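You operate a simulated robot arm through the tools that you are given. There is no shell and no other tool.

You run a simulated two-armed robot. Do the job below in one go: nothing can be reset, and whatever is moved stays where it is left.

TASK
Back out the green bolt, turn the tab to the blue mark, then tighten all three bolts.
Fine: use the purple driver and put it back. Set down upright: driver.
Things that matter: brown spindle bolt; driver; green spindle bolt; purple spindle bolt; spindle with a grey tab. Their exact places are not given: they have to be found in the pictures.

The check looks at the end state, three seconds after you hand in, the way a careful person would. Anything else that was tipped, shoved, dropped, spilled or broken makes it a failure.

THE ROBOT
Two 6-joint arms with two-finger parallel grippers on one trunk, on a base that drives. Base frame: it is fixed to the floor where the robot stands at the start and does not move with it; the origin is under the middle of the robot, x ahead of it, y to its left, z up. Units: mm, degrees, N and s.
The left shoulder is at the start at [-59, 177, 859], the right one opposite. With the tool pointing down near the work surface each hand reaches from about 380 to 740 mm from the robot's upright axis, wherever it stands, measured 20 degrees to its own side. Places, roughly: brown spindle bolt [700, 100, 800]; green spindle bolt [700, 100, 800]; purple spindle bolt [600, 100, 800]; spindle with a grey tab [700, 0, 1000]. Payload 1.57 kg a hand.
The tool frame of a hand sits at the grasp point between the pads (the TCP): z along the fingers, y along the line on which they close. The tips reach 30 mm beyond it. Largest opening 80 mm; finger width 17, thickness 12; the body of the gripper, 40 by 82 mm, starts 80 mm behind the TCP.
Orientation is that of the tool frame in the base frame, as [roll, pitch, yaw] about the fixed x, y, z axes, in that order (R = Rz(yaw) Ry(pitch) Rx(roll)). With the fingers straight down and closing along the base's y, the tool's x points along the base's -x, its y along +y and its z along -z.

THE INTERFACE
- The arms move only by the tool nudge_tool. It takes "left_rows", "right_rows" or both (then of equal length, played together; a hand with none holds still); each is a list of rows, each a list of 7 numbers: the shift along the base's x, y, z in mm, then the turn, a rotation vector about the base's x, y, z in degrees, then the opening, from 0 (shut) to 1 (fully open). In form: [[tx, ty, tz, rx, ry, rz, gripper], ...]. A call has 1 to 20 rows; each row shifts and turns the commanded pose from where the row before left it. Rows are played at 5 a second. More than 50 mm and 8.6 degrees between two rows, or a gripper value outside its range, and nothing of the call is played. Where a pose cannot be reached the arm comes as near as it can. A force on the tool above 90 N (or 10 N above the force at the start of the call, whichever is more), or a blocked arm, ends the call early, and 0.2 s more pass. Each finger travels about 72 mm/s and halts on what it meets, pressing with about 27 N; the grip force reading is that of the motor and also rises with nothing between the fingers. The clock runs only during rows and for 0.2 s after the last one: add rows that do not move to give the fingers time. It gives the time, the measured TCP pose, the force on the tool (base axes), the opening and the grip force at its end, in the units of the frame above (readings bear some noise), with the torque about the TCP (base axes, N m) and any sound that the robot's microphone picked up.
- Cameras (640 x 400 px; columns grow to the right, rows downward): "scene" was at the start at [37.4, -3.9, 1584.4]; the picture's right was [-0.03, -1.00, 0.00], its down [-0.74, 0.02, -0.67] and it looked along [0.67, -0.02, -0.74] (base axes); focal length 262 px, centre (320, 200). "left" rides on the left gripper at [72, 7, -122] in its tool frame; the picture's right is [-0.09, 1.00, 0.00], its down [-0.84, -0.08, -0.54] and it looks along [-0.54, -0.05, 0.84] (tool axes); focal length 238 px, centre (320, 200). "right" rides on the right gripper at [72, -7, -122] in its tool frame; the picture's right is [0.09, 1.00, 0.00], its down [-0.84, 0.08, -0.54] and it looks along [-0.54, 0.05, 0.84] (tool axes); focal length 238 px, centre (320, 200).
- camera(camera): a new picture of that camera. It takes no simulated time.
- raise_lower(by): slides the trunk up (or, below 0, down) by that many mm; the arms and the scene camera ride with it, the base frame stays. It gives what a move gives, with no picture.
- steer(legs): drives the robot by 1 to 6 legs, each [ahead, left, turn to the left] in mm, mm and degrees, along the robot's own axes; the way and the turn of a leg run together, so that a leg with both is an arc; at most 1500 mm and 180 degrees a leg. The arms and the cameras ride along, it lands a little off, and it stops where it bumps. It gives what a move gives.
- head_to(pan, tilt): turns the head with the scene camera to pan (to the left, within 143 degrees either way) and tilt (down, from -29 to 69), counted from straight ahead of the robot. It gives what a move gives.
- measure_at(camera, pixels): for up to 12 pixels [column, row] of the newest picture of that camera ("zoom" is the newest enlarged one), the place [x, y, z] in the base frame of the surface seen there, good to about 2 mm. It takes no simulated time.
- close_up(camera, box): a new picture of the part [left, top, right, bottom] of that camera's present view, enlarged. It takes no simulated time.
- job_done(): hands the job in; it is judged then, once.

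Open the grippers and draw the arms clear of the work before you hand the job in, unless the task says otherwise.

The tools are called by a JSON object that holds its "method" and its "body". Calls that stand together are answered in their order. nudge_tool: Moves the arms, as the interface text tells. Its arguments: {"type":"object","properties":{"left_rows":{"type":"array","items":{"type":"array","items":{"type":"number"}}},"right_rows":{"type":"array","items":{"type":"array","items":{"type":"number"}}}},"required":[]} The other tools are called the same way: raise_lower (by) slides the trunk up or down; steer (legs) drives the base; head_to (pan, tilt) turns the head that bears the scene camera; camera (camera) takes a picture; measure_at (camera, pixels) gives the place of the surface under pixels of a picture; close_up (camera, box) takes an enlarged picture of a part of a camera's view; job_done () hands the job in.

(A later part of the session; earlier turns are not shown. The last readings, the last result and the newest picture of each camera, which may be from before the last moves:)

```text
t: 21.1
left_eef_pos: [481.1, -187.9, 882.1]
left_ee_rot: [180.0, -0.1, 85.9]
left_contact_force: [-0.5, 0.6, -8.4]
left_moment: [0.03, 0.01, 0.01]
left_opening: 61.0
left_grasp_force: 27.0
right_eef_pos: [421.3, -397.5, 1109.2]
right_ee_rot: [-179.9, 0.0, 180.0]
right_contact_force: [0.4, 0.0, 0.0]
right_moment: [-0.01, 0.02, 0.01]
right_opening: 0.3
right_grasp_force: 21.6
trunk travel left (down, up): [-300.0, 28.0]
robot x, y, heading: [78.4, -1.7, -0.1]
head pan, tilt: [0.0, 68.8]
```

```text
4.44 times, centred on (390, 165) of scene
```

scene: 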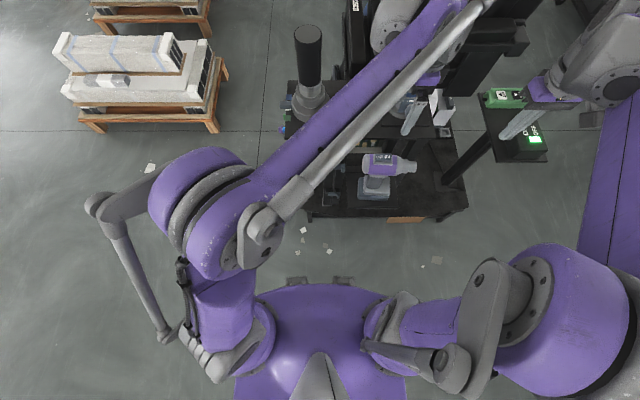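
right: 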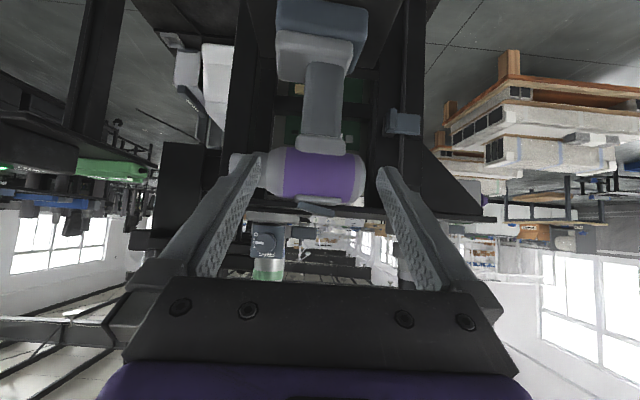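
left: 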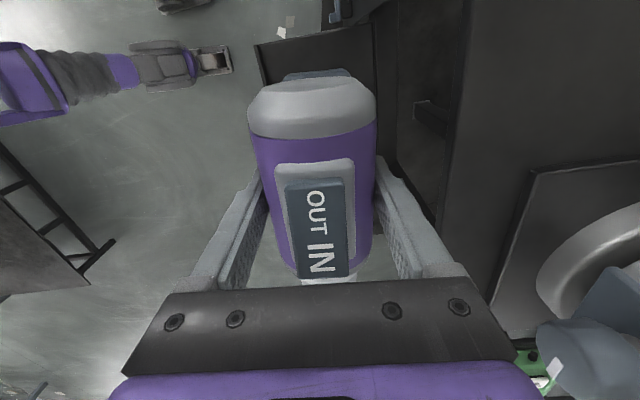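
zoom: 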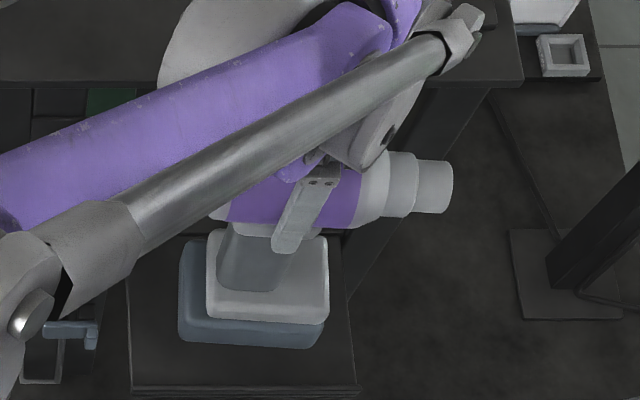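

Lifted cleanly (about 8.4 N, no tilt moment). I raise it clear of the hook rack, carry it left in front of the bench, and straighten the yaw by +4°.

{"method": "nudge_tool", "body": {"left_rows": [[0, 0, 40, 0, 0, 0, 0], [-5, 0, 45, 0, 0, 0, 0], [-10, 0, 43, 0, 0, 0, 0], [0, 40, 0, 0, 0, 2, 0], [0, 45, 0, 0, 0, 2.1, 0], [0, 45, 0, 0, 0, 0, 0], [0, 45, 0, 0, 0, 0, 0], [0, 45, 0, 0, 0, 0, 0], [0, 45, 0, 0, 0, 0, 0], [0, 45, 0, 0, 0, 0, 0], [0, 45, 0, 0, 0, 0, 0], [0, 45, 0, 0, 0, 0, 0], [0, 45, 0, 0, 0, 0, 0], [0, 10, 0, 0, 0, 0, 0], [0, 0, 0, 0, 0, 0, 0]]}}

{"method": "head_to", "body": {"pan": 12, "tilt": 50}}

{"method": "camera", "body": {"camera": "scene"}}

{"method": "camera", "body": {"camera": "left"}}

```text
t: 24.3
left_eef_pos: [465.4, 265.1, 1012.3]
left_ee_rot: [-179.9, 0.0, 90.0]
left_contact_force: [-0.2, 0.5, -7.8]
left_moment: [0.09, -0.02, -0.03]
left_opening: 61.0
left_grasp_force: 26.8
right_eef_pos: [421.0, -395.9, 1109.2]
right_ee_rot: [179.9, -0.1, 179.8]
right_contact_force: [-0.6, 1.2, 0.2]
right_moment: [-0.05, -0.01, 0.0]
right_opening: 0.1
right_grasp_force: 21.4
trunk travel left (down, up): [-300.0, 28.0]
robot x, y, heading: [76.0, -4.4, -0.0]
head pan, tilt: [0.0, 68.8]
```

```text
t: 25.1
left_eef_pos: [465.6, 264.1, 1011.9]
left_ee_rot: [-180.0, 0.0, 90.0]
left_contact_force: [-0.3, -0.7, -8.0]
left_moment: [0.11, 0.01, 0.0]
left_opening: 61.0
left_grasp_force: 26.9
right_eef_pos: [419.5, -395.8, 1109.0]
right_ee_rot: [-180.0, 0.0, 179.9]
right_contact_force: [0.2, 0.1, -0.6]
right_moment: [-0.01, 0.01, 0.01]
right_opening: 0.1
right_grasp_force: 21.7
trunk travel left (down, up): [-300.0, 28.0]
robot x, y, heading: [74.2, -4.8, -0.2]
head pan, tilt: [12.0, 50.0]
```

```text
taken
```

scene: 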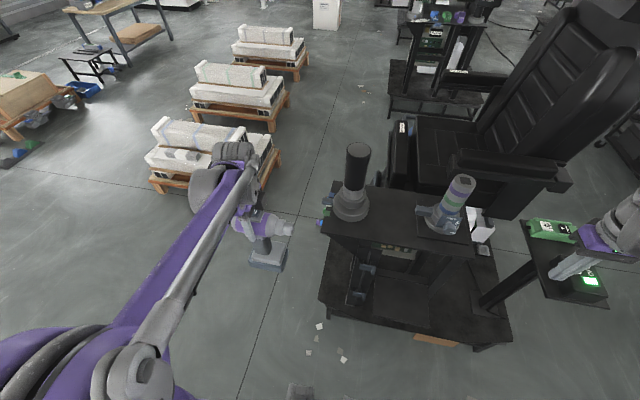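

```text
taken
```

left: 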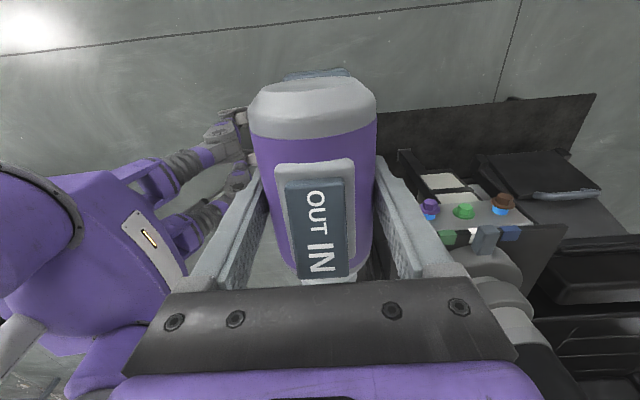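

The left camera now sees the three bolts at about (430,207), (464,211), (504,203); I enlarge and measure them.

{"method": "close_up", "body": {"camera": "left", "box": [400, 160, 540, 260]}}

{"method": "close_up", "body": {"camera": "scene", "box": [220, 140, 400, 270]}}

```text
4.00 times, centred on (470, 210) of left
```

zoom: 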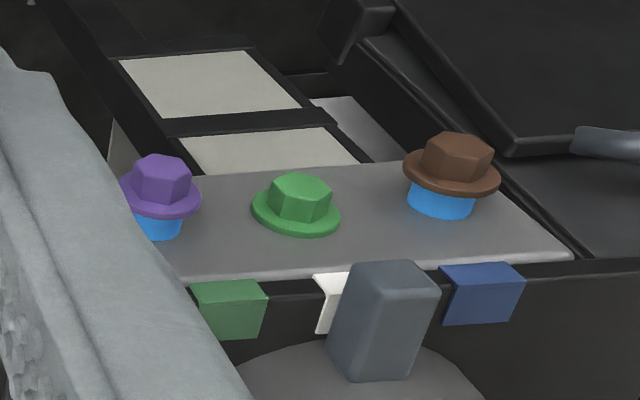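

```text
3.08 times, centred on (310, 205) of scene
```

zoom: 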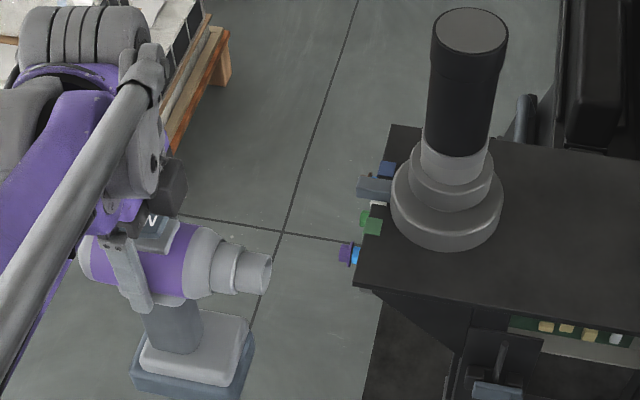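

I measure the driver nose in this scene enlargement, then re-take the left enlargement to measure the bolts.

{"method": "measure_at", "body": {"camera": "zoom", "pixels": [[258, 255], [262, 275], [268, 260], [250, 290], [240, 270], [225, 262], [345, 252], [357, 254], [340, 252], [366, 218], [375, 185], [388, 168]]}}

{"method": "close_up", "body": {"camera": "left", "box": [400, 160, 540, 260]}}

{"method": "measure_at", "body": {"camera": "zoom", "pixels": [[163, 162], [160, 185], [162, 230], [300, 182], [300, 205], [295, 228], [458, 142], [456, 165], [440, 205], [228, 295], [485, 285], [390, 270]]}}

```text
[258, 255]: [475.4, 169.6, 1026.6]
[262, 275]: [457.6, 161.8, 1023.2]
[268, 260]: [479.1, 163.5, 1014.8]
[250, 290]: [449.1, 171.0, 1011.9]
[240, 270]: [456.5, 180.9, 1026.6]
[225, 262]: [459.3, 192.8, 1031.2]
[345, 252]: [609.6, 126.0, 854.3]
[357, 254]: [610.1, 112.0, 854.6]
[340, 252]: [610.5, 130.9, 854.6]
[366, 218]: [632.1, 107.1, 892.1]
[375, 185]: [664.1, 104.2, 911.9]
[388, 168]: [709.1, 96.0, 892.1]
```

```text
4.00 times, centred on (470, 210) of left
```

zoom: 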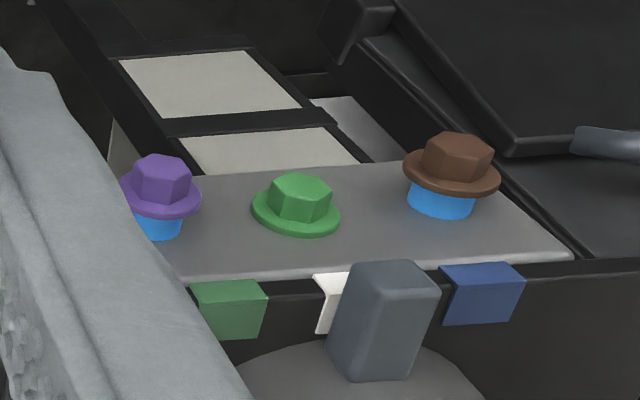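

```text
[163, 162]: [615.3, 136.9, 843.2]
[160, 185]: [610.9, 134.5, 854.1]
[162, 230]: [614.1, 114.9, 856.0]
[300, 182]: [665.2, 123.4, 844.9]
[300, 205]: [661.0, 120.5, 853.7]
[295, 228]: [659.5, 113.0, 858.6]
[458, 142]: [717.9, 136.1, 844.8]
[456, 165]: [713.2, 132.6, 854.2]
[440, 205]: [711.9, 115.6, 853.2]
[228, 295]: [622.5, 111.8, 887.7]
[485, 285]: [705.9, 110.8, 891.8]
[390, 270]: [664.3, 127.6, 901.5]
```

Bolt end faces measure: purple (615,137,843), green (665,123.4,845), brown (718,136,845); the driver nose axis coincides with the TCP within 1-2 mm and its tip is ~102 mm ahead of it. I move the driver out in front of the green bolt, keeping the nose about 40 mm off.

{"method": "nudge_tool", "body": {"left_rows": [[40, 0, 0, 0, 0, 0, 0], [40, 0, 0, 0, 0, 0, 0], [40, 0, 0, 0, 0, 0, 0], [40, 0, 0, 0, 0, 0, 0], [40, 0, 0, 0, 0, 0, 0], [0, 0, -40, 0, 0, 0, 0], [0, 0, -40, 0, 0, 0, 0], [0, 0, -40, 0, 0, 0, 0], [0, 0, -40, 0, 0, 0, 0], [0, 0, -8, 0, 0, 0, 0], [0, 0, 0, 0, 0, 0, 0]]}}

{"method": "camera", "body": {"camera": "scene"}}

{"method": "camera", "body": {"camera": "left"}}

```text
t: 27.5
left_eef_pos: [664.9, 267.0, 841.8]
left_ee_rot: [-180.0, -0.1, 90.0]
left_contact_force: [-0.1, 0.0, -8.7]
left_moment: [0.04, -0.03, -0.02]
left_opening: 61.0
left_grasp_force: 27.4
right_eef_pos: [420.4, -396.5, 1109.7]
right_ee_rot: [-180.0, 0.0, 180.0]
right_contact_force: [0.2, 0.7, 0.6]
right_moment: [0.0, 0.01, 0.0]
right_opening: 0.1
right_grasp_force: 21.0
trunk travel left (down, up): [-300.0, 28.0]
robot x, y, heading: [76.7, -3.4, 0.1]
head pan, tilt: [12.0, 50.0]
```

```text
taken
```

scene: 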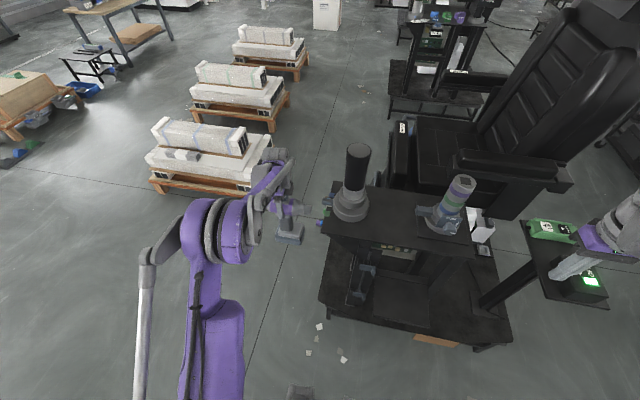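

```text
taken
```

left: 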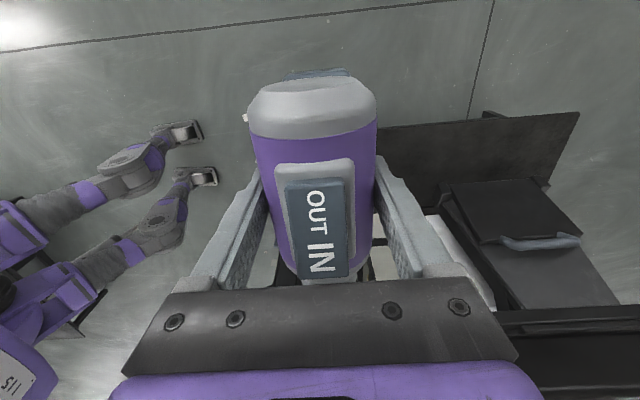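

The scene camera sees the nose near (305,205) and the bolts near (325,212); I enlarge there.

{"method": "close_up", "body": {"camera": "scene", "box": [270, 180, 350, 240]}}

{"method": "measure_at", "body": {"camera": "zoom", "pixels": [[300, 205], [330, 205], [370, 225], [400, 225]]}}

```text
6.67 times, centred on (310, 210) of scene
```

zoom: 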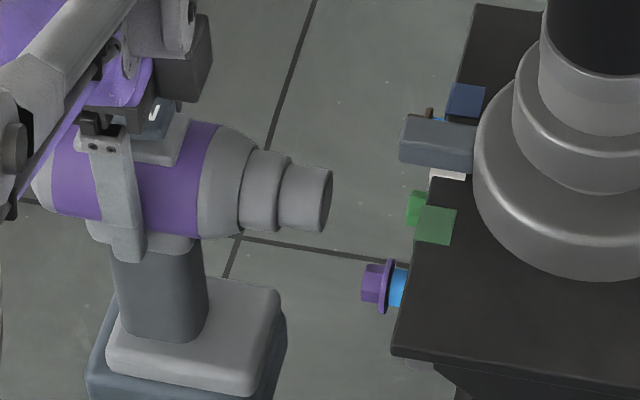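

```text
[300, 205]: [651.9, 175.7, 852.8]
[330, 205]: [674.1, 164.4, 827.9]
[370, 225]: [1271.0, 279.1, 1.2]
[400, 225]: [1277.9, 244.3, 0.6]
```

The green bolt is partly hidden from the scene camera, so I bring the right hand over the bench's front edge as an observing camera, staying clear of the spindle and the left arm.

{"method": "nudge_tool", "body": {"right_rows": [[10, 43, 5, 0, 0, 0, 0], [10, 43, 5, 0, 0, 0, 0], [10, 43, 5, 0, 0, 0, 0], [10, 43, 5, 0, 0, 0, 0], [10, 43, 0, 0, 0, 0, 0], [10, 43, 0, 0, 0, 0, 0], [10, 43, 0, 0, 0, 0, 0], [10, 43, 0, 0, 0, 0, 0], [10, 43, 0, 0, 0, 0, 0], [10, 43, 0, 0, 0, 0, 0], [0, 43, 0, 0, 0, 0, 0], [0, 33, 0, 0, 0, 0, 0], [0, 0, -40, 0, 0, 0, 0], [0, 0, 0, 0, 0, 0, 0]]}}

{"method": "camera", "body": {"camera": "right"}}

{"method": "camera", "body": {"camera": "scene"}}

```text
t: 30.5
left_eef_pos: [666.6, 268.0, 841.5]
left_ee_rot: [-179.9, 0.0, 90.1]
left_contact_force: [-0.2, 0.6, -8.1]
left_moment: [0.08, 0.01, -0.02]
left_opening: 61.1
left_grasp_force: 27.3
right_eef_pos: [518.5, 110.7, 1091.3]
right_ee_rot: [180.0, 0.1, 180.0]
right_contact_force: [0.6, -0.6, -0.4]
right_moment: [-0.01, -0.03, -0.03]
right_opening: 0.1
right_grasp_force: 21.5
trunk travel left (down, up): [-300.0, 28.0]
robot x, y, heading: [78.5, 0.1, 0.0]
head pan, tilt: [12.0, 50.0]
```

```text
taken
```

right: 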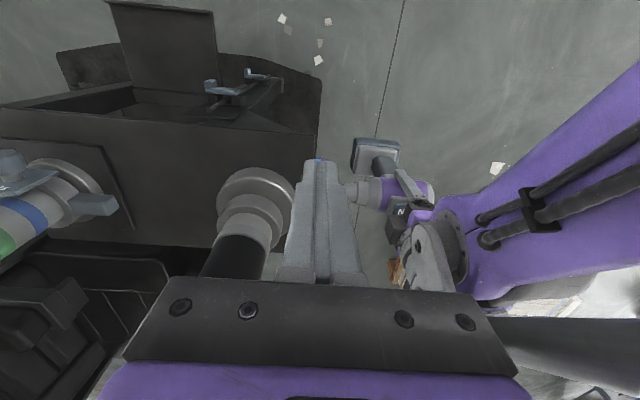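

```text
taken
```

scene: 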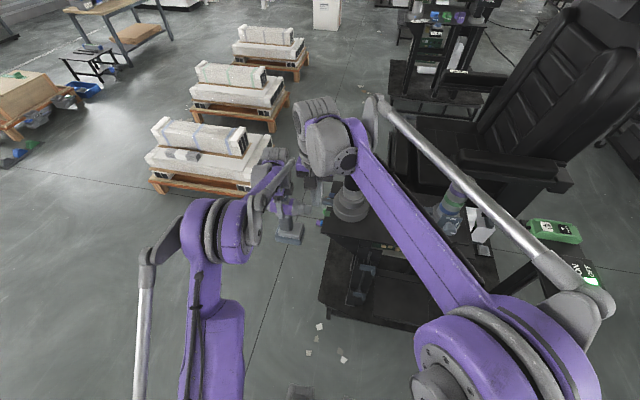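

The right hand's shut fingers hide the bolts in its picture; I open them to see between.

{"method": "nudge_tool", "body": {"right_rows": [[0, 0, 0, 0, 0, 0, 0.5], [0, 0, 0, 0, 0, 0, 1], [0, 0, 0, 0, 0, 0, 1], [0, 0, 0, 0, 0, 0, 1]]}}

{"method": "camera", "body": {"camera": "right"}}

{"method": "close_up", "body": {"camera": "right", "box": [250, 120, 450, 270]}}

```text
t: 31.5
left_eef_pos: [665.5, 267.0, 841.0]
left_ee_rot: [179.9, -0.1, 90.0]
left_contact_force: [0.5, 0.4, -9.5]
left_moment: [0.04, 0.0, 0.02]
left_opening: 61.3
left_grasp_force: 26.5
right_eef_pos: [519.5, 110.7, 1091.6]
right_ee_rot: [180.0, 0.0, 180.0]
right_contact_force: [0.0, 0.9, 0.0]
right_moment: [0.02, 0.0, -0.01]
right_opening: 80.2
right_grasp_force: 0.1
trunk travel left (down, up): [-300.0, 28.0]
robot x, y, heading: [78.0, -0.1, -0.0]
head pan, tilt: [12.0, 50.0]
```

```text
taken
```

right: 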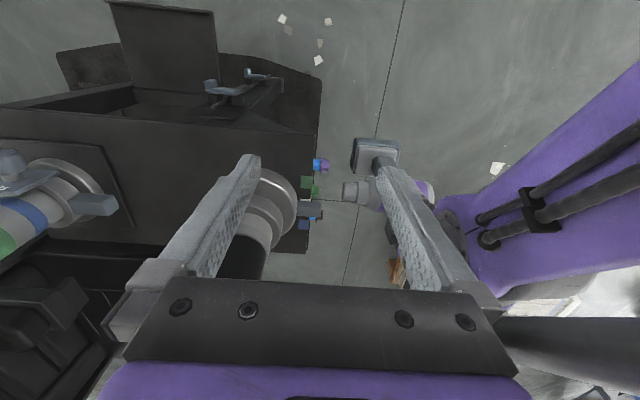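

```text
2.67 times, centred on (350, 195) of right
```

zoom: 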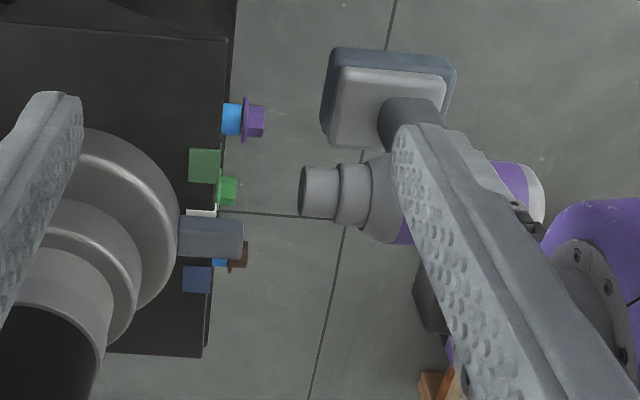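

Now I can see nose and bolts together. I enlarge further and measure the nose tip and the green bolt.

{"method": "close_up", "body": {"camera": "right", "box": [300, 150, 380, 220]}}

{"method": "measure_at", "body": {"camera": "zoom", "pixels": [[356, 230], [356, 275], [356, 325], [380, 275], [145, 275], [125, 275], [112, 285], [140, 255], [140, 300], [160, 88], [190, 95], [170, 445]]}}

```text
5.71 times, centred on (340, 185) of right
```

zoom: 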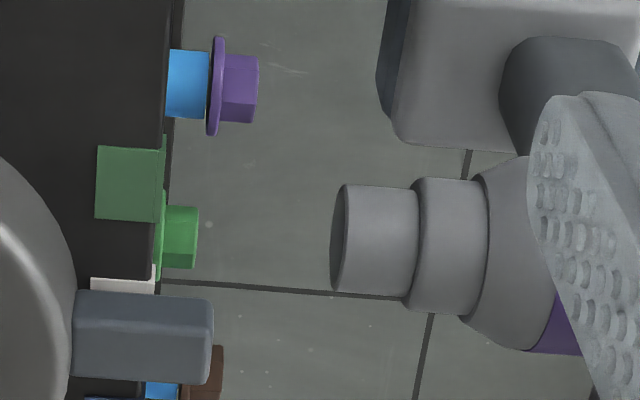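

```text
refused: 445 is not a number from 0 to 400
```

{"method": "measure_at", "body": {"camera": "zoom", "pixels": [[380, 195], [380, 240], [380, 285], [345, 240], [183, 212], [183, 237], [183, 263], [195, 237], [240, 62], [240, 90], [240, 115], [190, 85]]}}

```text
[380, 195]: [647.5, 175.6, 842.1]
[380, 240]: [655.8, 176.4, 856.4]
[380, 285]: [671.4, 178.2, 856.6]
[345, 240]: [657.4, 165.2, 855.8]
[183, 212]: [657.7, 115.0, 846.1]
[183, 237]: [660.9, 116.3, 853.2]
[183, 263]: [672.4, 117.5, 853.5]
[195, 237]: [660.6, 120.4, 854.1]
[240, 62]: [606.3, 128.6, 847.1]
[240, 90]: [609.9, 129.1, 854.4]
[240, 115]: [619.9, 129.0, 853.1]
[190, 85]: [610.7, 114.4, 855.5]
```

The nose axis is about 2 mm short in x and 2.5 mm low versus the green bolt (≈666.5, 844). I correct that and advance until the tip is just off the bolt face.

{"method": "nudge_tool", "body": {"left_rows": [[1.5, -10, 2.5, 0, 0, 0, 0], [0, -10, 0, 0, 0, 0, 0], [0, -10, 0, 0, 0, 0, 0], [0, -7, 0, 0, 0, 0, 0], [0, 0, 0, 0, 0, 0, 0]]}}

{"method": "close_up", "body": {"camera": "right", "box": [300, 150, 380, 220]}}

{"method": "close_up", "body": {"camera": "scene", "box": [280, 180, 360, 240]}}

```text
t: 32.7
left_eef_pos: [667.6, 229.6, 843.7]
left_ee_rot: [-180.0, 0.0, 90.0]
left_contact_force: [1.5, -0.2, -8.0]
left_moment: [0.03, 0.01, -0.03]
left_opening: 61.2
left_grasp_force: 26.3
right_eef_pos: [519.9, 110.5, 1090.8]
right_ee_rot: [-180.0, 0.0, 179.9]
right_contact_force: [0.2, 0.3, -0.1]
right_moment: [0.0, -0.03, -0.01]
right_opening: 79.8
right_grasp_force: 0.1
trunk travel left (down, up): [-300.0, 28.0]
robot x, y, heading: [77.7, 2.8, -0.2]
head pan, tilt: [12.0, 50.0]
```

```text
5.71 times, centred on (340, 185) of right
```

zoom: 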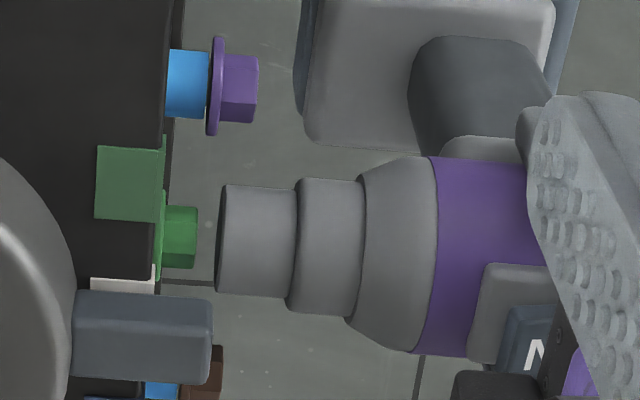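

```text
6.67 times, centred on (320, 210) of scene
```

zoom: 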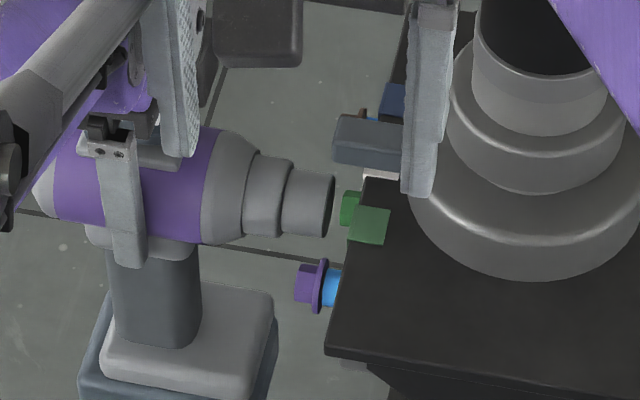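

The tip is about 6 mm from the green head and well centred (rows 240 vs 236.5). I advance slowly in small steps, watching for contact or sound.

{"method": "nudge_tool", "body": {"left_rows": [[0, -4, 0, 0, 0, 0, 0], [0, -3, 0, 0, 0, 0, 0], [0, -2, 0, 0, 0, 0, 0], [0, -2, 0, 0, 0, 0, 0], [0, 0, 0, 0, 0, 0, 0]]}}

{"method": "close_up", "body": {"camera": "right", "box": [300, 150, 380, 220]}}

```text
t: 33.9
left_eef_pos: [667.6, 218.0, 844.8]
left_ee_rot: [180.0, 0.1, 90.0]
left_contact_force: [-1.1, 3.4, -6.3]
left_moment: [-0.24, 0.02, -0.14]
left_opening: 61.1
left_grasp_force: 27.2
right_eef_pos: [519.4, 111.1, 1092.1]
right_ee_rot: [-180.0, 0.0, 180.0]
right_contact_force: [0.4, 0.6, -0.7]
right_moment: [-0.03, -0.01, 0.0]
right_opening: 80.1
right_grasp_force: 0.1
trunk travel left (down, up): [-300.0, 28.0]
robot x, y, heading: [75.3, 0.3, -0.1]
head pan, tilt: [12.0, 50.0]
```

```text
5.71 times, centred on (340, 185) of right
```

zoom: 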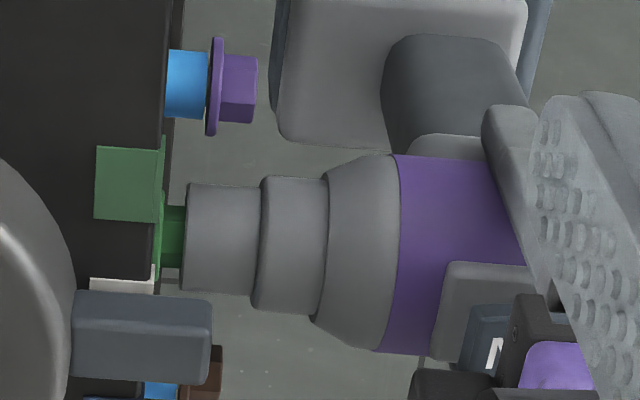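

The head is entering the socket, with a light 3.4 N contact. I continue with 2 mm steps.

{"method": "nudge_tool", "body": {"left_rows": [[0, -2, 0, 0, 0, 0, 0], [0, -2, 0, 0, 0, 0, 0], [0, 0, 0, 0, 0, 0, 0]]}}

{"method": "close_up", "body": {"camera": "right", "box": [300, 150, 380, 220]}}

```text
t: 34.7
left_eef_pos: [666.5, 213.6, 844.5]
left_ee_rot: [179.9, 0.0, 90.0]
left_contact_force: [0.1, 2.1, -9.9]
left_moment: [0.05, -0.01, 0.01]
left_opening: 61.1
left_grasp_force: 26.9
right_eef_pos: [519.4, 111.3, 1090.9]
right_ee_rot: [179.9, 0.1, 179.9]
right_contact_force: [-0.1, 0.6, 1.0]
right_moment: [-0.03, -0.02, 0.01]
right_opening: 80.1
right_grasp_force: 0.1
trunk travel left (down, up): [-300.0, 28.0]
robot x, y, heading: [77.1, -0.2, -0.2]
head pan, tilt: [12.0, 50.0]
```

```text
5.71 times, centred on (340, 185) of right
```

zoom: 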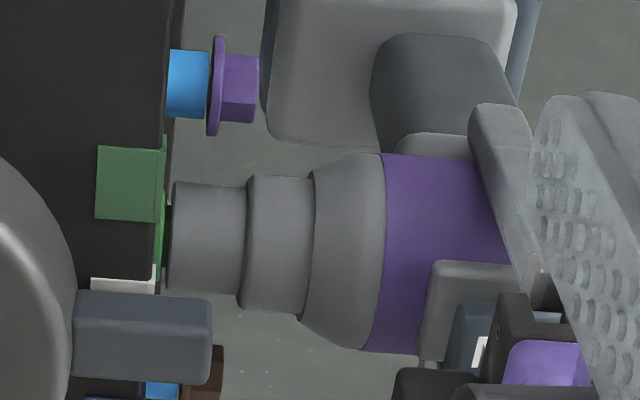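

The socket is nearly over the whole head, with little force and no sound yet. I press a few more millimetres.

{"method": "nudge_tool", "body": {"left_rows": [[0, -2, 0, 0, 0, 0, 0], [0, -1, 0, 0, 0, 0, 0], [0, 0, 0, 0, 0, 0, 0], [0, 0, 0, 0, 0, 0, 0]]}}

{"method": "close_up", "body": {"camera": "right", "box": [300, 150, 380, 220]}}

```text
t: 35.7
left_eef_pos: [667.1, 214.0, 844.4]
left_ee_rot: [-180.0, 0.1, 90.1]
left_contact_force: [1.1, 19.7, -4.5]
left_moment: [-0.07, -0.03, -0.04]
left_opening: 61.4
left_grasp_force: 27.1
right_eef_pos: [519.1, 112.6, 1090.4]
right_ee_rot: [-179.9, 0.0, 179.9]
right_contact_force: [0.5, 0.4, 0.2]
right_moment: [0.01, 0.03, 0.05]
right_opening: 80.0
right_grasp_force: 0.1
trunk travel left (down, up): [-300.0, 28.0]
robot x, y, heading: [77.3, -2.9, -0.2]
head pan, tilt: [12.0, 50.0]
```

```text
5.71 times, centred on (340, 185) of right
```

zoom: 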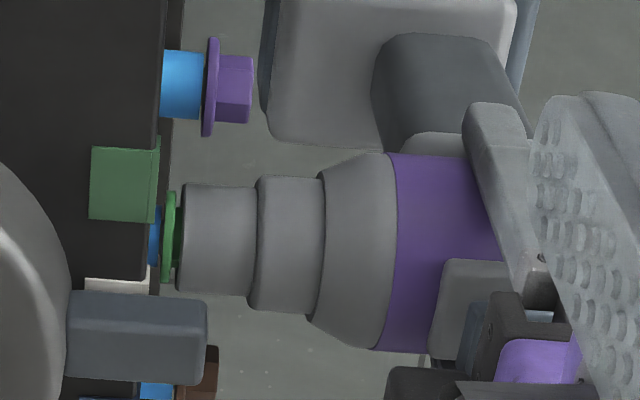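

The bolt is turning out: its blue shank shows at (155,230) and the push is 19.7 N. I hold and retreat gently with it.

{"method": "nudge_tool", "body": {"left_rows": [[0, 0, 0, 0, 0, 0, 0], [0, 0, 0, 0, 0, 0, 0], [0, 0, 0, 0, 0, 0, 0]]}}

{"method": "close_up", "body": {"camera": "right", "box": [300, 150, 380, 220]}}

```text
t: 36.5
left_eef_pos: [667.2, 213.1, 843.5]
left_ee_rot: [179.9, 0.0, 90.0]
left_contact_force: [-0.6, 19.0, -6.0]
left_moment: [-0.08, -0.01, -0.02]
left_opening: 61.3
left_grasp_force: 26.9
right_eef_pos: [519.4, 112.3, 1090.8]
right_ee_rot: [-179.9, 0.0, 179.9]
right_contact_force: [-1.0, 0.4, 0.1]
right_moment: [-0.02, -0.03, 0.01]
right_opening: 79.8
right_grasp_force: 0.0
trunk travel left (down, up): [-300.0, 28.0]
robot x, y, heading: [78.3, -2.1, -0.0]
head pan, tilt: [12.0, 50.0]
```

```text
5.71 times, centred on (340, 185) of right
```

zoom: 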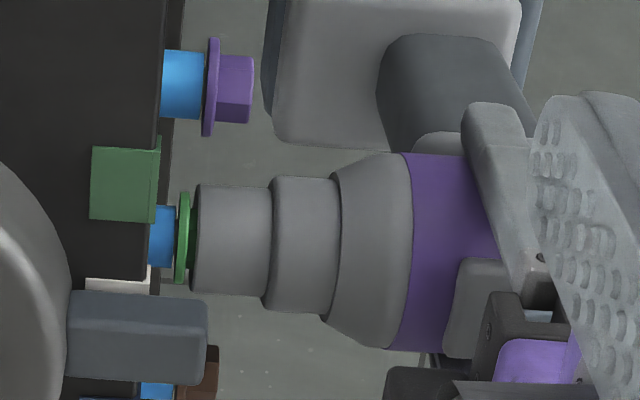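

The shank now shows about 8 mm and the driver slid a few mm in my grip, so I retreat at a matching pace while keeping contact.

{"method": "nudge_tool", "body": {"left_rows": [[0, 2, 0, 0, 0, 0, 0], [0, 1, 0, 0, 0, 0, 0], [0, 1, 0, 0, 0, 0, 0]]}}

{"method": "close_up", "body": {"camera": "right", "box": [300, 150, 380, 220]}}

```text
t: 37.3
left_eef_pos: [666.8, 216.7, 844.0]
left_ee_rot: [180.0, 0.1, 89.9]
left_contact_force: [-0.4, 15.8, -9.1]
left_moment: [0.11, -0.03, -0.1]
left_opening: 61.4
left_grasp_force: 26.3
right_eef_pos: [519.4, 112.7, 1090.1]
right_ee_rot: [-179.8, 0.1, 179.9]
right_contact_force: [-0.7, 0.4, -0.5]
right_moment: [-0.02, -0.01, 0.01]
right_opening: 79.7
right_grasp_force: 0.1
trunk travel left (down, up): [-300.0, 28.0]
robot x, y, heading: [78.5, -3.6, 0.1]
head pan, tilt: [12.0, 50.0]
```

```text
5.71 times, centred on (340, 185) of right
```

zoom: 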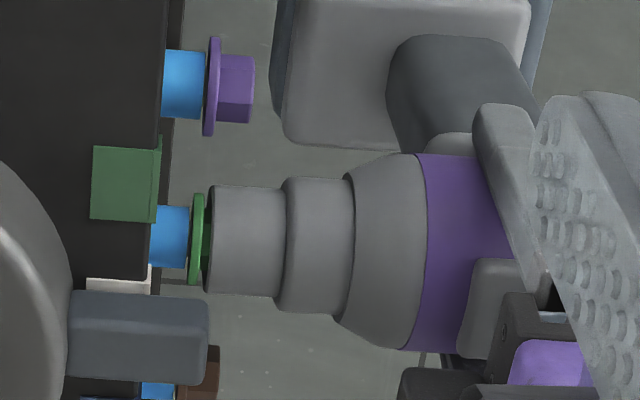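

The green shank is now about as long as the purple one's. I follow for another moment to see whether it stops.

{"method": "nudge_tool", "body": {"left_rows": [[0, 1, 0, 0, 0, 0, 0], [0, 1, 0, 0, 0, 0, 0], [0, 0, 0, 0, 0, 0, 0], [0, 0, 0, 0, 0, 0, 0]]}}

{"method": "close_up", "body": {"camera": "right", "box": [300, 150, 380, 220]}}

```text
t: 38.3
left_eef_pos: [666.7, 217.0, 845.0]
left_ee_rot: [179.9, 0.1, 90.0]
left_contact_force: [0.6, 2.9, -9.3]
left_moment: [0.11, -0.02, -0.03]
left_opening: 61.1
left_grasp_force: 27.3
right_eef_pos: [519.5, 110.3, 1090.4]
right_ee_rot: [180.0, 0.1, 179.9]
right_contact_force: [0.4, 1.0, 0.9]
right_moment: [0.01, -0.04, 0.02]
right_opening: 80.0
right_grasp_force: 0.2
trunk travel left (down, up): [-300.0, 28.0]
robot x, y, heading: [77.9, -2.0, -0.3]
head pan, tilt: [12.0, 50.0]
```

```text
5.71 times, centred on (340, 185) of right
```

zoom: 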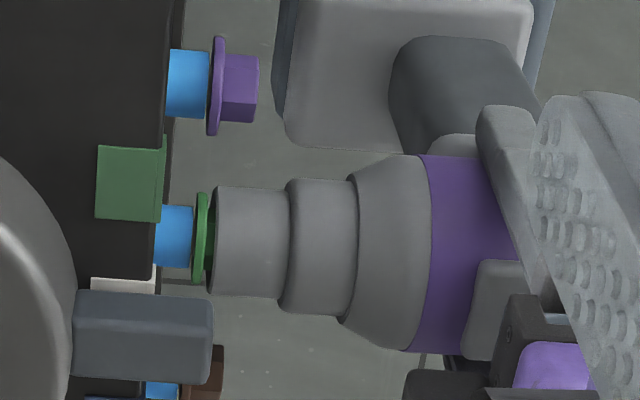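

Shank at about 11 mm versus the purple's 12-13 mm, and the push has faded. I press lightly again to see whether it still runs out further.

{"method": "nudge_tool", "body": {"left_rows": [[0, -1.5, 0, 0, 0, 0, 0], [0, 0, 0, 0, 0, 0, 0], [0, 0, 0, 0, 0, 0, 0], [0, 0, 0, 0, 0, 0, 0]]}}

{"method": "close_up", "body": {"camera": "right", "box": [300, 150, 380, 220]}}

```text
t: 39.3
left_eef_pos: [667.5, 216.1, 844.5]
left_ee_rot: [-180.0, 0.0, 90.0]
left_contact_force: [-2.4, 9.6, -9.4]
left_moment: [0.14, -0.05, -0.2]
left_opening: 60.7
left_grasp_force: 27.1
right_eef_pos: [519.6, 111.7, 1091.4]
right_ee_rot: [179.9, 0.0, 179.9]
right_contact_force: [0.0, 0.4, 0.2]
right_moment: [0.03, -0.03, 0.01]
right_opening: 80.0
right_grasp_force: 0.1
trunk travel left (down, up): [-300.0, 28.0]
robot x, y, heading: [82.5, 0.1, -0.1]
head pan, tilt: [12.0, 50.0]
```

```text
5.71 times, centred on (340, 185) of right
```

zoom: 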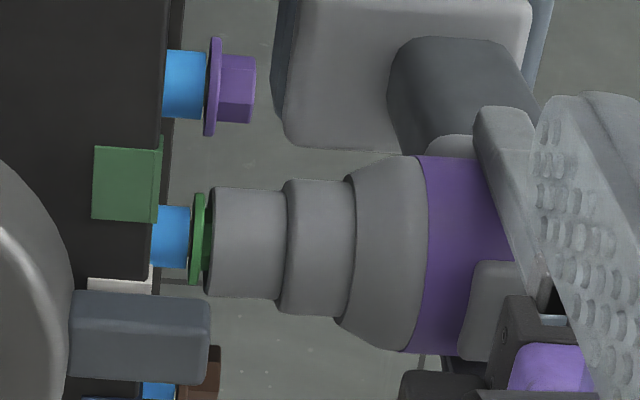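

I measure the flange positions of the green and purple bolts to compare how far each stands out.

{"method": "measure_at", "body": {"camera": "zoom", "pixels": [[198, 225], [214, 80], [235, 80], [170, 235], [185, 80], [208, 245], [157, 235], [166, 80]]}}

```text
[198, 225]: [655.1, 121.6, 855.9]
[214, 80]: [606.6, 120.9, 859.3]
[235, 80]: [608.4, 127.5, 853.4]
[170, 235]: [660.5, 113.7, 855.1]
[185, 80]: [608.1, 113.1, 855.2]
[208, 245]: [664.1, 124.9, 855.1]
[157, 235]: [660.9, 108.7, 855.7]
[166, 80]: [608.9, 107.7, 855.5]
```

Both flanges sit at y≈121, so the green bolt is fully out. I withdraw the driver from the bolt, then send the right hand back to its parked place on the right.

{"method": "nudge_tool", "body": {"left_rows": [[0, 8, 0, 0, 0, 0, 0], [0, 14, 0, 0, 0, 0, 0], [0, 15, 0, 0, 0, 0, 0], [0, 15, 0, 0, 0, 0, 0], [0, 0, 0, 0, 0, 0, 0]]}}

{"method": "close_up", "body": {"camera": "right", "box": [290, 130, 450, 250]}}

{"method": "camera", "body": {"camera": "left"}}

```text
t: 40.5
left_eef_pos: [669.0, 266.5, 845.5]
left_ee_rot: [-179.9, 0.1, 89.9]
left_contact_force: [-0.8, -0.3, -8.7]
left_moment: [-0.03, 0.01, 0.02]
left_opening: 60.8
left_grasp_force: 26.8
right_eef_pos: [519.8, 109.1, 1091.0]
right_ee_rot: [-179.9, 0.0, 179.9]
right_contact_force: [0.9, 0.6, 0.2]
right_moment: [-0.01, 0.02, -0.01]
right_opening: 79.9
right_grasp_force: 0.1
trunk travel left (down, up): [-300.0, 28.0]
robot x, y, heading: [77.9, 4.0, 0.1]
head pan, tilt: [12.0, 50.0]
```

```text
3.33 times, centred on (370, 190) of right
```

zoom: 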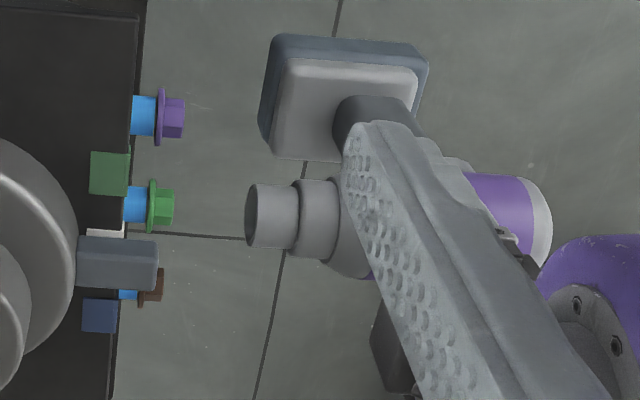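

```text
taken
```

left: 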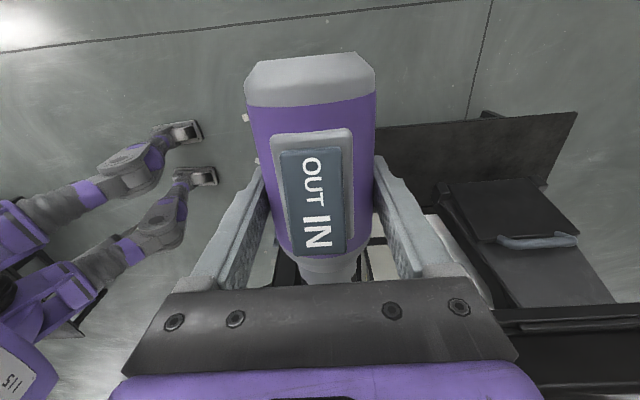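

The driver slid back in the grip. I measure its shape in the left picture to get the new offset and check whether it tipped.

{"method": "close_up", "body": {"camera": "left", "box": [230, 30, 400, 290]}}

{"method": "measure_at", "body": {"camera": "left", "pixels": [[310, 62], [310, 85], [310, 115], [285, 155], [340, 155], [283, 245], [344, 245], [330, 262], [255, 110], [372, 110]]}}

{"method": "measure_at", "body": {"camera": "right", "pixels": [[357, 195], [365, 195], [375, 195], [362, 150], [400, 155], [365, 170]]}}

```text
1.54 times, centred on (315, 160) of left
```

zoom: 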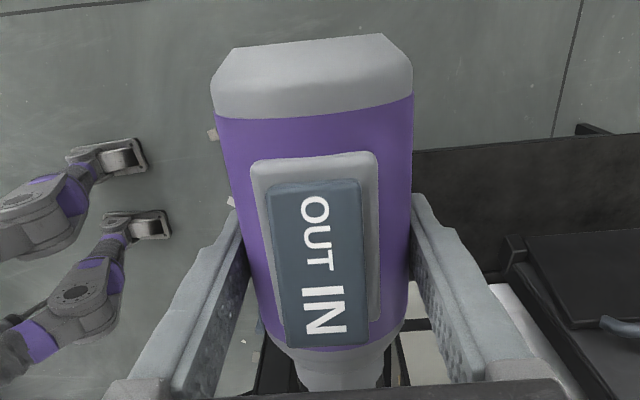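

```text
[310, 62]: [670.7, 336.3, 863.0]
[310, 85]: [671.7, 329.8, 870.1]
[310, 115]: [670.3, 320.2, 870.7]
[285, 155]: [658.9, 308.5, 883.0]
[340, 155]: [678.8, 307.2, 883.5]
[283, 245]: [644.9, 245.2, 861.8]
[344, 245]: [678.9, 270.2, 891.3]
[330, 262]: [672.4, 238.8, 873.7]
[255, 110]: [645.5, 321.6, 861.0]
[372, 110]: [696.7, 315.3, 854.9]
```

```text
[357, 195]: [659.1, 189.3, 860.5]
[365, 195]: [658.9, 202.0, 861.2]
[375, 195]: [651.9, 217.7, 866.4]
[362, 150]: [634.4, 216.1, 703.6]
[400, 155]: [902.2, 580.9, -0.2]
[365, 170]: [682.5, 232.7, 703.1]
```

The driver slid about 13 mm back and 3 mm down in the grip but is still level within ~2°, good enough to set down. I move the right hand back to the right, clear of the left arm's way.

{"method": "nudge_tool", "body": {"right_rows": [[0, 0, 40, 0, 0, 0, 0.6], [0, -33, 0, 0, 0, 0, 0.3], [0, -43, 0, 0, 0, 0, 0], [-10, -43, 0, 0, 0, 0, 0], [-10, -43, 0, 0, 0, 0, 0], [-10, -43, 0, 0, 0, 0, 0], [-10, -43, 0, 0, 0, 0, 0], [-10, -43, 0, 0, 0, 0, 0], [-10, -43, 0, 0, 0, 0, 0], [-10, -43, 0, 0, 0, 0, 0], [-10, -43, 0, 0, 0, 0, 0], [-10, -43, 0, 0, 0, 0, 0], [-10, -43, 0, 0, 0, 0, 0]]}}

{"method": "nudge_tool", "body": {"left_rows": [[0, 0, 42, 0, 0, 0, 0], [0, 0, 42, 0, 0, 0, 0], [0, 0, 42, 0, 0, 0, 0], [0, 0, 42, 0, 0, 0, 0], [-41, 0, 0, 0, 0, 0, 0], [-41, 0, 0, 0, 0, 0, 0], [-41, 0, 0, 0, 0, 0, 0], [-41, 0, 0, 0, 0, 0, 0], [-40, 0, 0, 0, 0, 0, 0], [0, 0, 0, 0, 0, 0, 0]]}}

```text
t: 43.3
left_eef_pos: [669.3, 266.7, 845.1]
left_ee_rot: [180.0, 0.0, 90.0]
left_contact_force: [0.4, -0.3, -8.0]
left_moment: [-0.02, 0.0, -0.01]
left_opening: 61.1
left_grasp_force: 27.1
right_eef_pos: [421.3, -395.7, 1129.5]
right_ee_rot: [180.0, 0.0, 180.0]
right_contact_force: [0.7, -0.4, 0.0]
right_moment: [0.02, -0.01, 0.01]
right_opening: 0.0
right_grasp_force: 21.8
trunk travel left (down, up): [-300.0, 28.0]
robot x, y, heading: [73.0, 1.6, -0.1]
head pan, tilt: [12.0, 50.0]
```

```text
t: 45.5
left_eef_pos: [464.8, 266.3, 1012.7]
left_ee_rot: [180.0, 0.1, 90.0]
left_contact_force: [0.8, -0.2, -8.2]
left_moment: [0.01, 0.02, 0.01]
left_opening: 60.9
left_grasp_force: 27.3
right_eef_pos: [421.7, -393.8, 1131.2]
right_ee_rot: [179.9, -0.1, 179.9]
right_contact_force: [0.0, 0.2, -0.3]
right_moment: [-0.02, 0.04, -0.03]
right_opening: 0.0
right_grasp_force: 21.4
trunk travel left (down, up): [-300.0, 28.0]
robot x, y, heading: [77.2, -2.3, -0.1]
head pan, tilt: [12.0, 50.0]
```

Carrying the driver back right along the bench front to above its stand, restoring the original yaw.

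{"method": "nudge_tool", "body": {"left_rows": [[0, -45, 0, 0, 0, 0, 0], [0, -45, 0, 0, 0, 0, 0], [0, -45, 0, 0, 0, 0, 0], [0, -45, 0, 0, 0, 0, 0], [0, -45, 0, 0, 0, 0, 0], [0, -45, 0, 0, 0, 0, 0], [0, -45, 0, 0, 0, 0, 0], [0, -45, 0, 0, 0, 0, 0], [0, -45, 0, 0, 0, -2, 0], [0, -45, 0, 0, 0, -2.1, 0], [5, -18, 0, 0, 0, 0, 0], [10, 0, 0, 0, 0, 0, 0], [0, 0, -40, 0, 0, 0, 0], [0, 0, -40, 0, 0, 0, 0], [0, 0, -40, 0, 0, 0, 0], [0, 0, 0, 0, 0, 0, 0]]}}

{"method": "head_to", "body": {"pan": -12, "tilt": 60}}

{"method": "camera", "body": {"camera": "scene"}}

{"method": "camera", "body": {"camera": "right"}}

```text
t: 48.9
left_eef_pos: [476.8, -200.4, 891.7]
left_ee_rot: [180.0, -0.1, 85.9]
left_contact_force: [0.4, -0.2, -8.7]
left_moment: [-0.04, 0.01, 0.0]
left_opening: 61.0
left_grasp_force: 27.2
right_eef_pos: [418.4, -394.7, 1130.2]
right_ee_rot: [-180.0, -0.1, 180.0]
right_contact_force: [-0.1, -0.1, 0.1]
right_moment: [-0.03, 0.01, -0.02]
right_opening: 0.0
right_grasp_force: 21.3
trunk travel left (down, up): [-300.0, 28.0]
robot x, y, heading: [76.3, 0.2, -0.1]
head pan, tilt: [12.0, 50.0]
```

```text
t: 49.8
left_eef_pos: [478.0, -200.6, 892.1]
left_ee_rot: [-179.9, 0.0, 85.9]
left_contact_force: [-0.9, -0.3, -8.8]
left_moment: [-0.01, 0.01, 0.01]
left_opening: 60.9
left_grasp_force: 27.1
right_eef_pos: [419.8, -394.4, 1129.4]
right_ee_rot: [-180.0, 0.0, 179.9]
right_contact_force: [-0.2, -0.3, -0.5]
right_moment: [0.03, -0.02, 0.0]
right_opening: 0.1
right_grasp_force: 21.1
trunk travel left (down, up): [-300.0, 28.0]
robot x, y, heading: [75.9, 0.1, -0.1]
head pan, tilt: [-12.0, 60.0]
```

```text
taken
```

scene: 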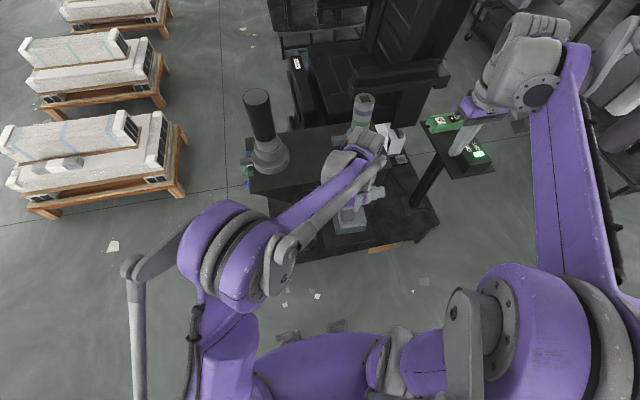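

```text
taken
```

right: 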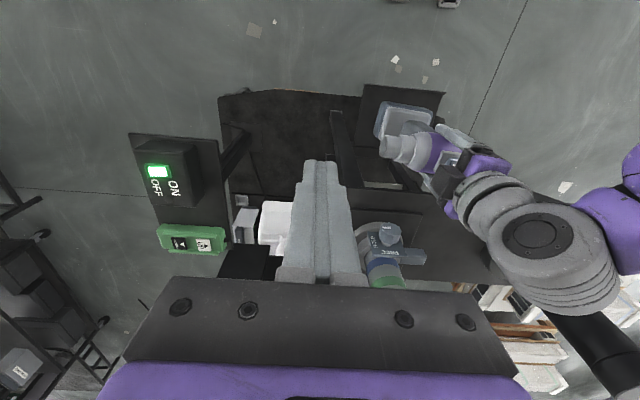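

The driver hangs above its stand at TCP (478,-200.5,892). I look closely at the battery over the stand plate before lowering.

{"method": "close_up", "body": {"camera": "scene", "box": [310, 170, 410, 250]}}

{"method": "close_up", "body": {"camera": "right", "box": [340, 70, 480, 200]}}

```text
5.00 times, centred on (360, 210) of scene
```

zoom: 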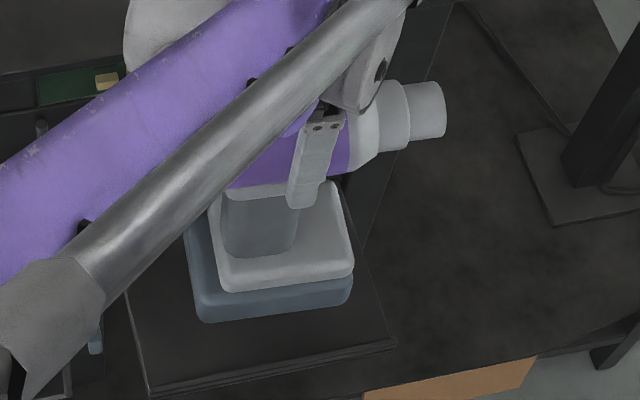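

```text
3.08 times, centred on (410, 135) of right
```

zoom: 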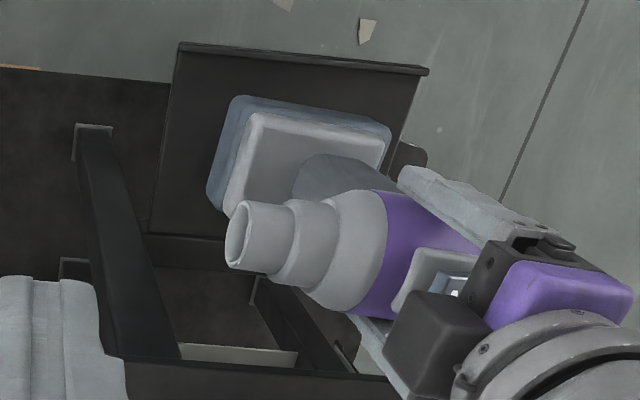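

The battery is centred above the stand plate. I lower to a few millimetres above and then in small steps until it touches.

{"method": "nudge_tool", "body": {"left_rows": [[2, -1, -12, 0, 0, 0, 0], [0, 0, -10, 0, 0, 0, 0], [0, 0, -6, 0, 0, 0, 0], [0, 0, -3, 0, 0, 0, 0], [0, 0, -2, 0, 0, 0, 0], [0, 0, 0, 0, 0, 0, 0]]}}

{"method": "nudge_tool", "body": {"left_rows": [[0, 0, -1.5, 0, 0, 0, 0], [0, 0, 0, 0, 0, 0, 0]]}}

```text
t: 51.2
left_eef_pos: [480.6, -203.0, 858.9]
left_ee_rot: [-180.0, 0.1, 85.9]
left_contact_force: [-0.4, -0.1, -8.8]
left_moment: [-0.01, 0.02, 0.0]
left_opening: 61.3
left_grasp_force: 27.5
right_eef_pos: [421.7, -395.2, 1129.3]
right_ee_rot: [-180.0, -0.1, 179.9]
right_contact_force: [0.3, 0.1, 0.3]
right_moment: [0.03, 0.01, -0.01]
right_opening: 0.0
right_grasp_force: 22.2
trunk travel left (down, up): [-300.0, 28.0]
robot x, y, heading: [73.7, 1.1, -0.2]
head pan, tilt: [-12.0, 60.0]
```

```text
t: 51.8
left_eef_pos: [480.9, -201.7, 858.4]
left_ee_rot: [-180.0, 0.0, 86.0]
left_contact_force: [-0.1, -0.8, -8.0]
left_moment: [0.0, 0.03, 0.02]
left_opening: 60.7
left_grasp_force: 27.2
right_eef_pos: [421.2, -393.8, 1129.8]
right_ee_rot: [-179.9, 0.0, 179.9]
right_contact_force: [0.6, -0.5, -0.4]
right_moment: [0.01, -0.02, -0.01]
right_opening: 0.0
right_grasp_force: 21.4
trunk travel left (down, up): [-300.0, 28.0]
robot x, y, heading: [76.4, 1.3, -0.2]
head pan, tilt: [-12.0, 60.0]
```

No contact yet (still -8 N of weight). I continue down in 1.5 mm steps.

{"method": "nudge_tool", "body": {"left_rows": [[0, 0, -1.5, 0, 0, 0, 0], [0, 0, -1, 0, 0, 0, 0], [0, 0, 0, 0, 0, 0, 0]]}}

{"method": "nudge_tool", "body": {"left_rows": [[0, 0, -1, 0, 0, 0, 0], [0, 0, 0, 0, 0, 0, 0]]}}

```text
t: 52.6
left_eef_pos: [480.3, -201.5, 857.1]
left_ee_rot: [-180.0, -0.1, 85.9]
left_contact_force: [3.6, -2.2, 14.8]
left_moment: [0.63, 0.01, -0.11]
left_opening: 61.1
left_grasp_force: 27.1
right_eef_pos: [419.9, -393.9, 1131.1]
right_ee_rot: [180.0, 0.2, 179.9]
right_contact_force: [0.5, -0.1, -0.3]
right_moment: [0.01, 0.02, 0.02]
right_opening: 0.0
right_grasp_force: 21.1
trunk travel left (down, up): [-300.0, 28.0]
robot x, y, heading: [78.0, 3.3, 0.1]
head pan, tilt: [-12.0, 60.0]
```

```text
t: 53.2
left_eef_pos: [479.4, -202.1, 856.3]
left_ee_rot: [-180.0, -0.1, 85.9]
left_contact_force: [4.3, -7.2, 18.9]
left_moment: [0.02, -0.08, -0.01]
left_opening: 61.2
left_grasp_force: 27.0
right_eef_pos: [419.7, -393.8, 1131.2]
right_ee_rot: [180.0, 0.0, 180.0]
right_contact_force: [-0.2, -0.2, -0.4]
right_moment: [0.01, -0.03, 0.01]
right_opening: 0.3
right_grasp_force: 21.4
trunk travel left (down, up): [-300.0, 28.0]
robot x, y, heading: [76.8, -0.8, -0.1]
head pan, tilt: [-12.0, 60.0]
```

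It is standing on the plate (≈27 N on the base, moment gone to ~0, so it has levelled). I open the left fingers gently.

{"method": "nudge_tool", "body": {"left_rows": [[0, 0, 0, 0, 0, 0, 0.77], [0, 0, 0, 0, 0, 0, 0.8], [0, 0, 0, 0, 0, 0, 0.85], [0, 0, 0, 0, 0, 0, 0.92], [0, 0, 0, 0, 0, 0, 1], [0, 0, 0, 0, 0, 0, 1]]}}

{"method": "close_up", "body": {"camera": "scene", "box": [310, 170, 410, 250]}}

{"method": "camera", "body": {"camera": "left"}}

```text
t: 54.6
left_eef_pos: [478.9, -201.4, 855.2]
left_ee_rot: [180.0, 0.0, 85.8]
left_contact_force: [0.5, -0.5, 0.0]
left_moment: [0.02, -0.01, 0.0]
left_opening: 79.9
left_grasp_force: 0.0
right_eef_pos: [419.2, -395.0, 1129.8]
right_ee_rot: [180.0, 0.0, 179.9]
right_contact_force: [-0.2, 0.0, 0.1]
right_moment: [0.04, -0.03, -0.02]
right_opening: 0.0
right_grasp_force: 21.6
trunk travel left (down, up): [-300.0, 28.0]
robot x, y, heading: [77.3, 5.0, 0.2]
head pan, tilt: [-12.0, 60.0]
```

```text
5.00 times, centred on (360, 210) of scene
```

zoom: 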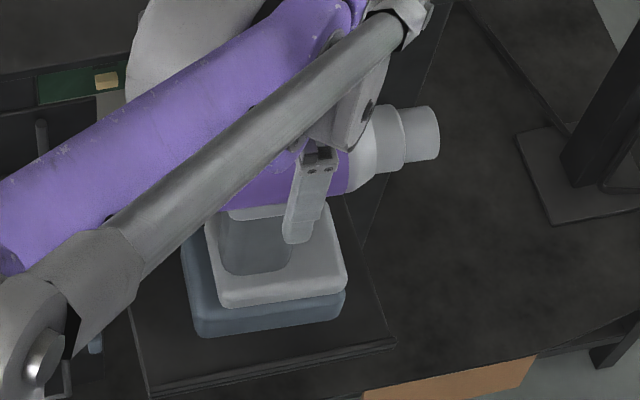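

```text
taken
```

left: 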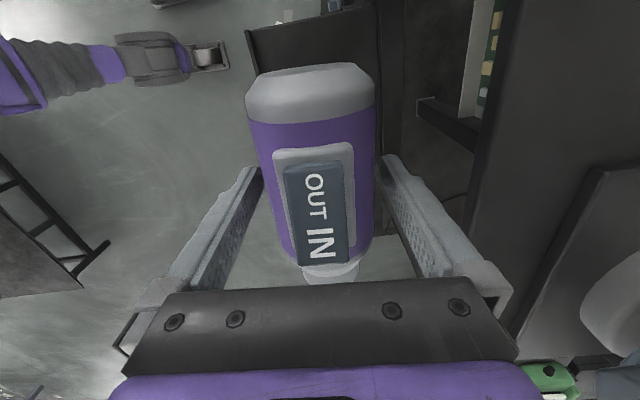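

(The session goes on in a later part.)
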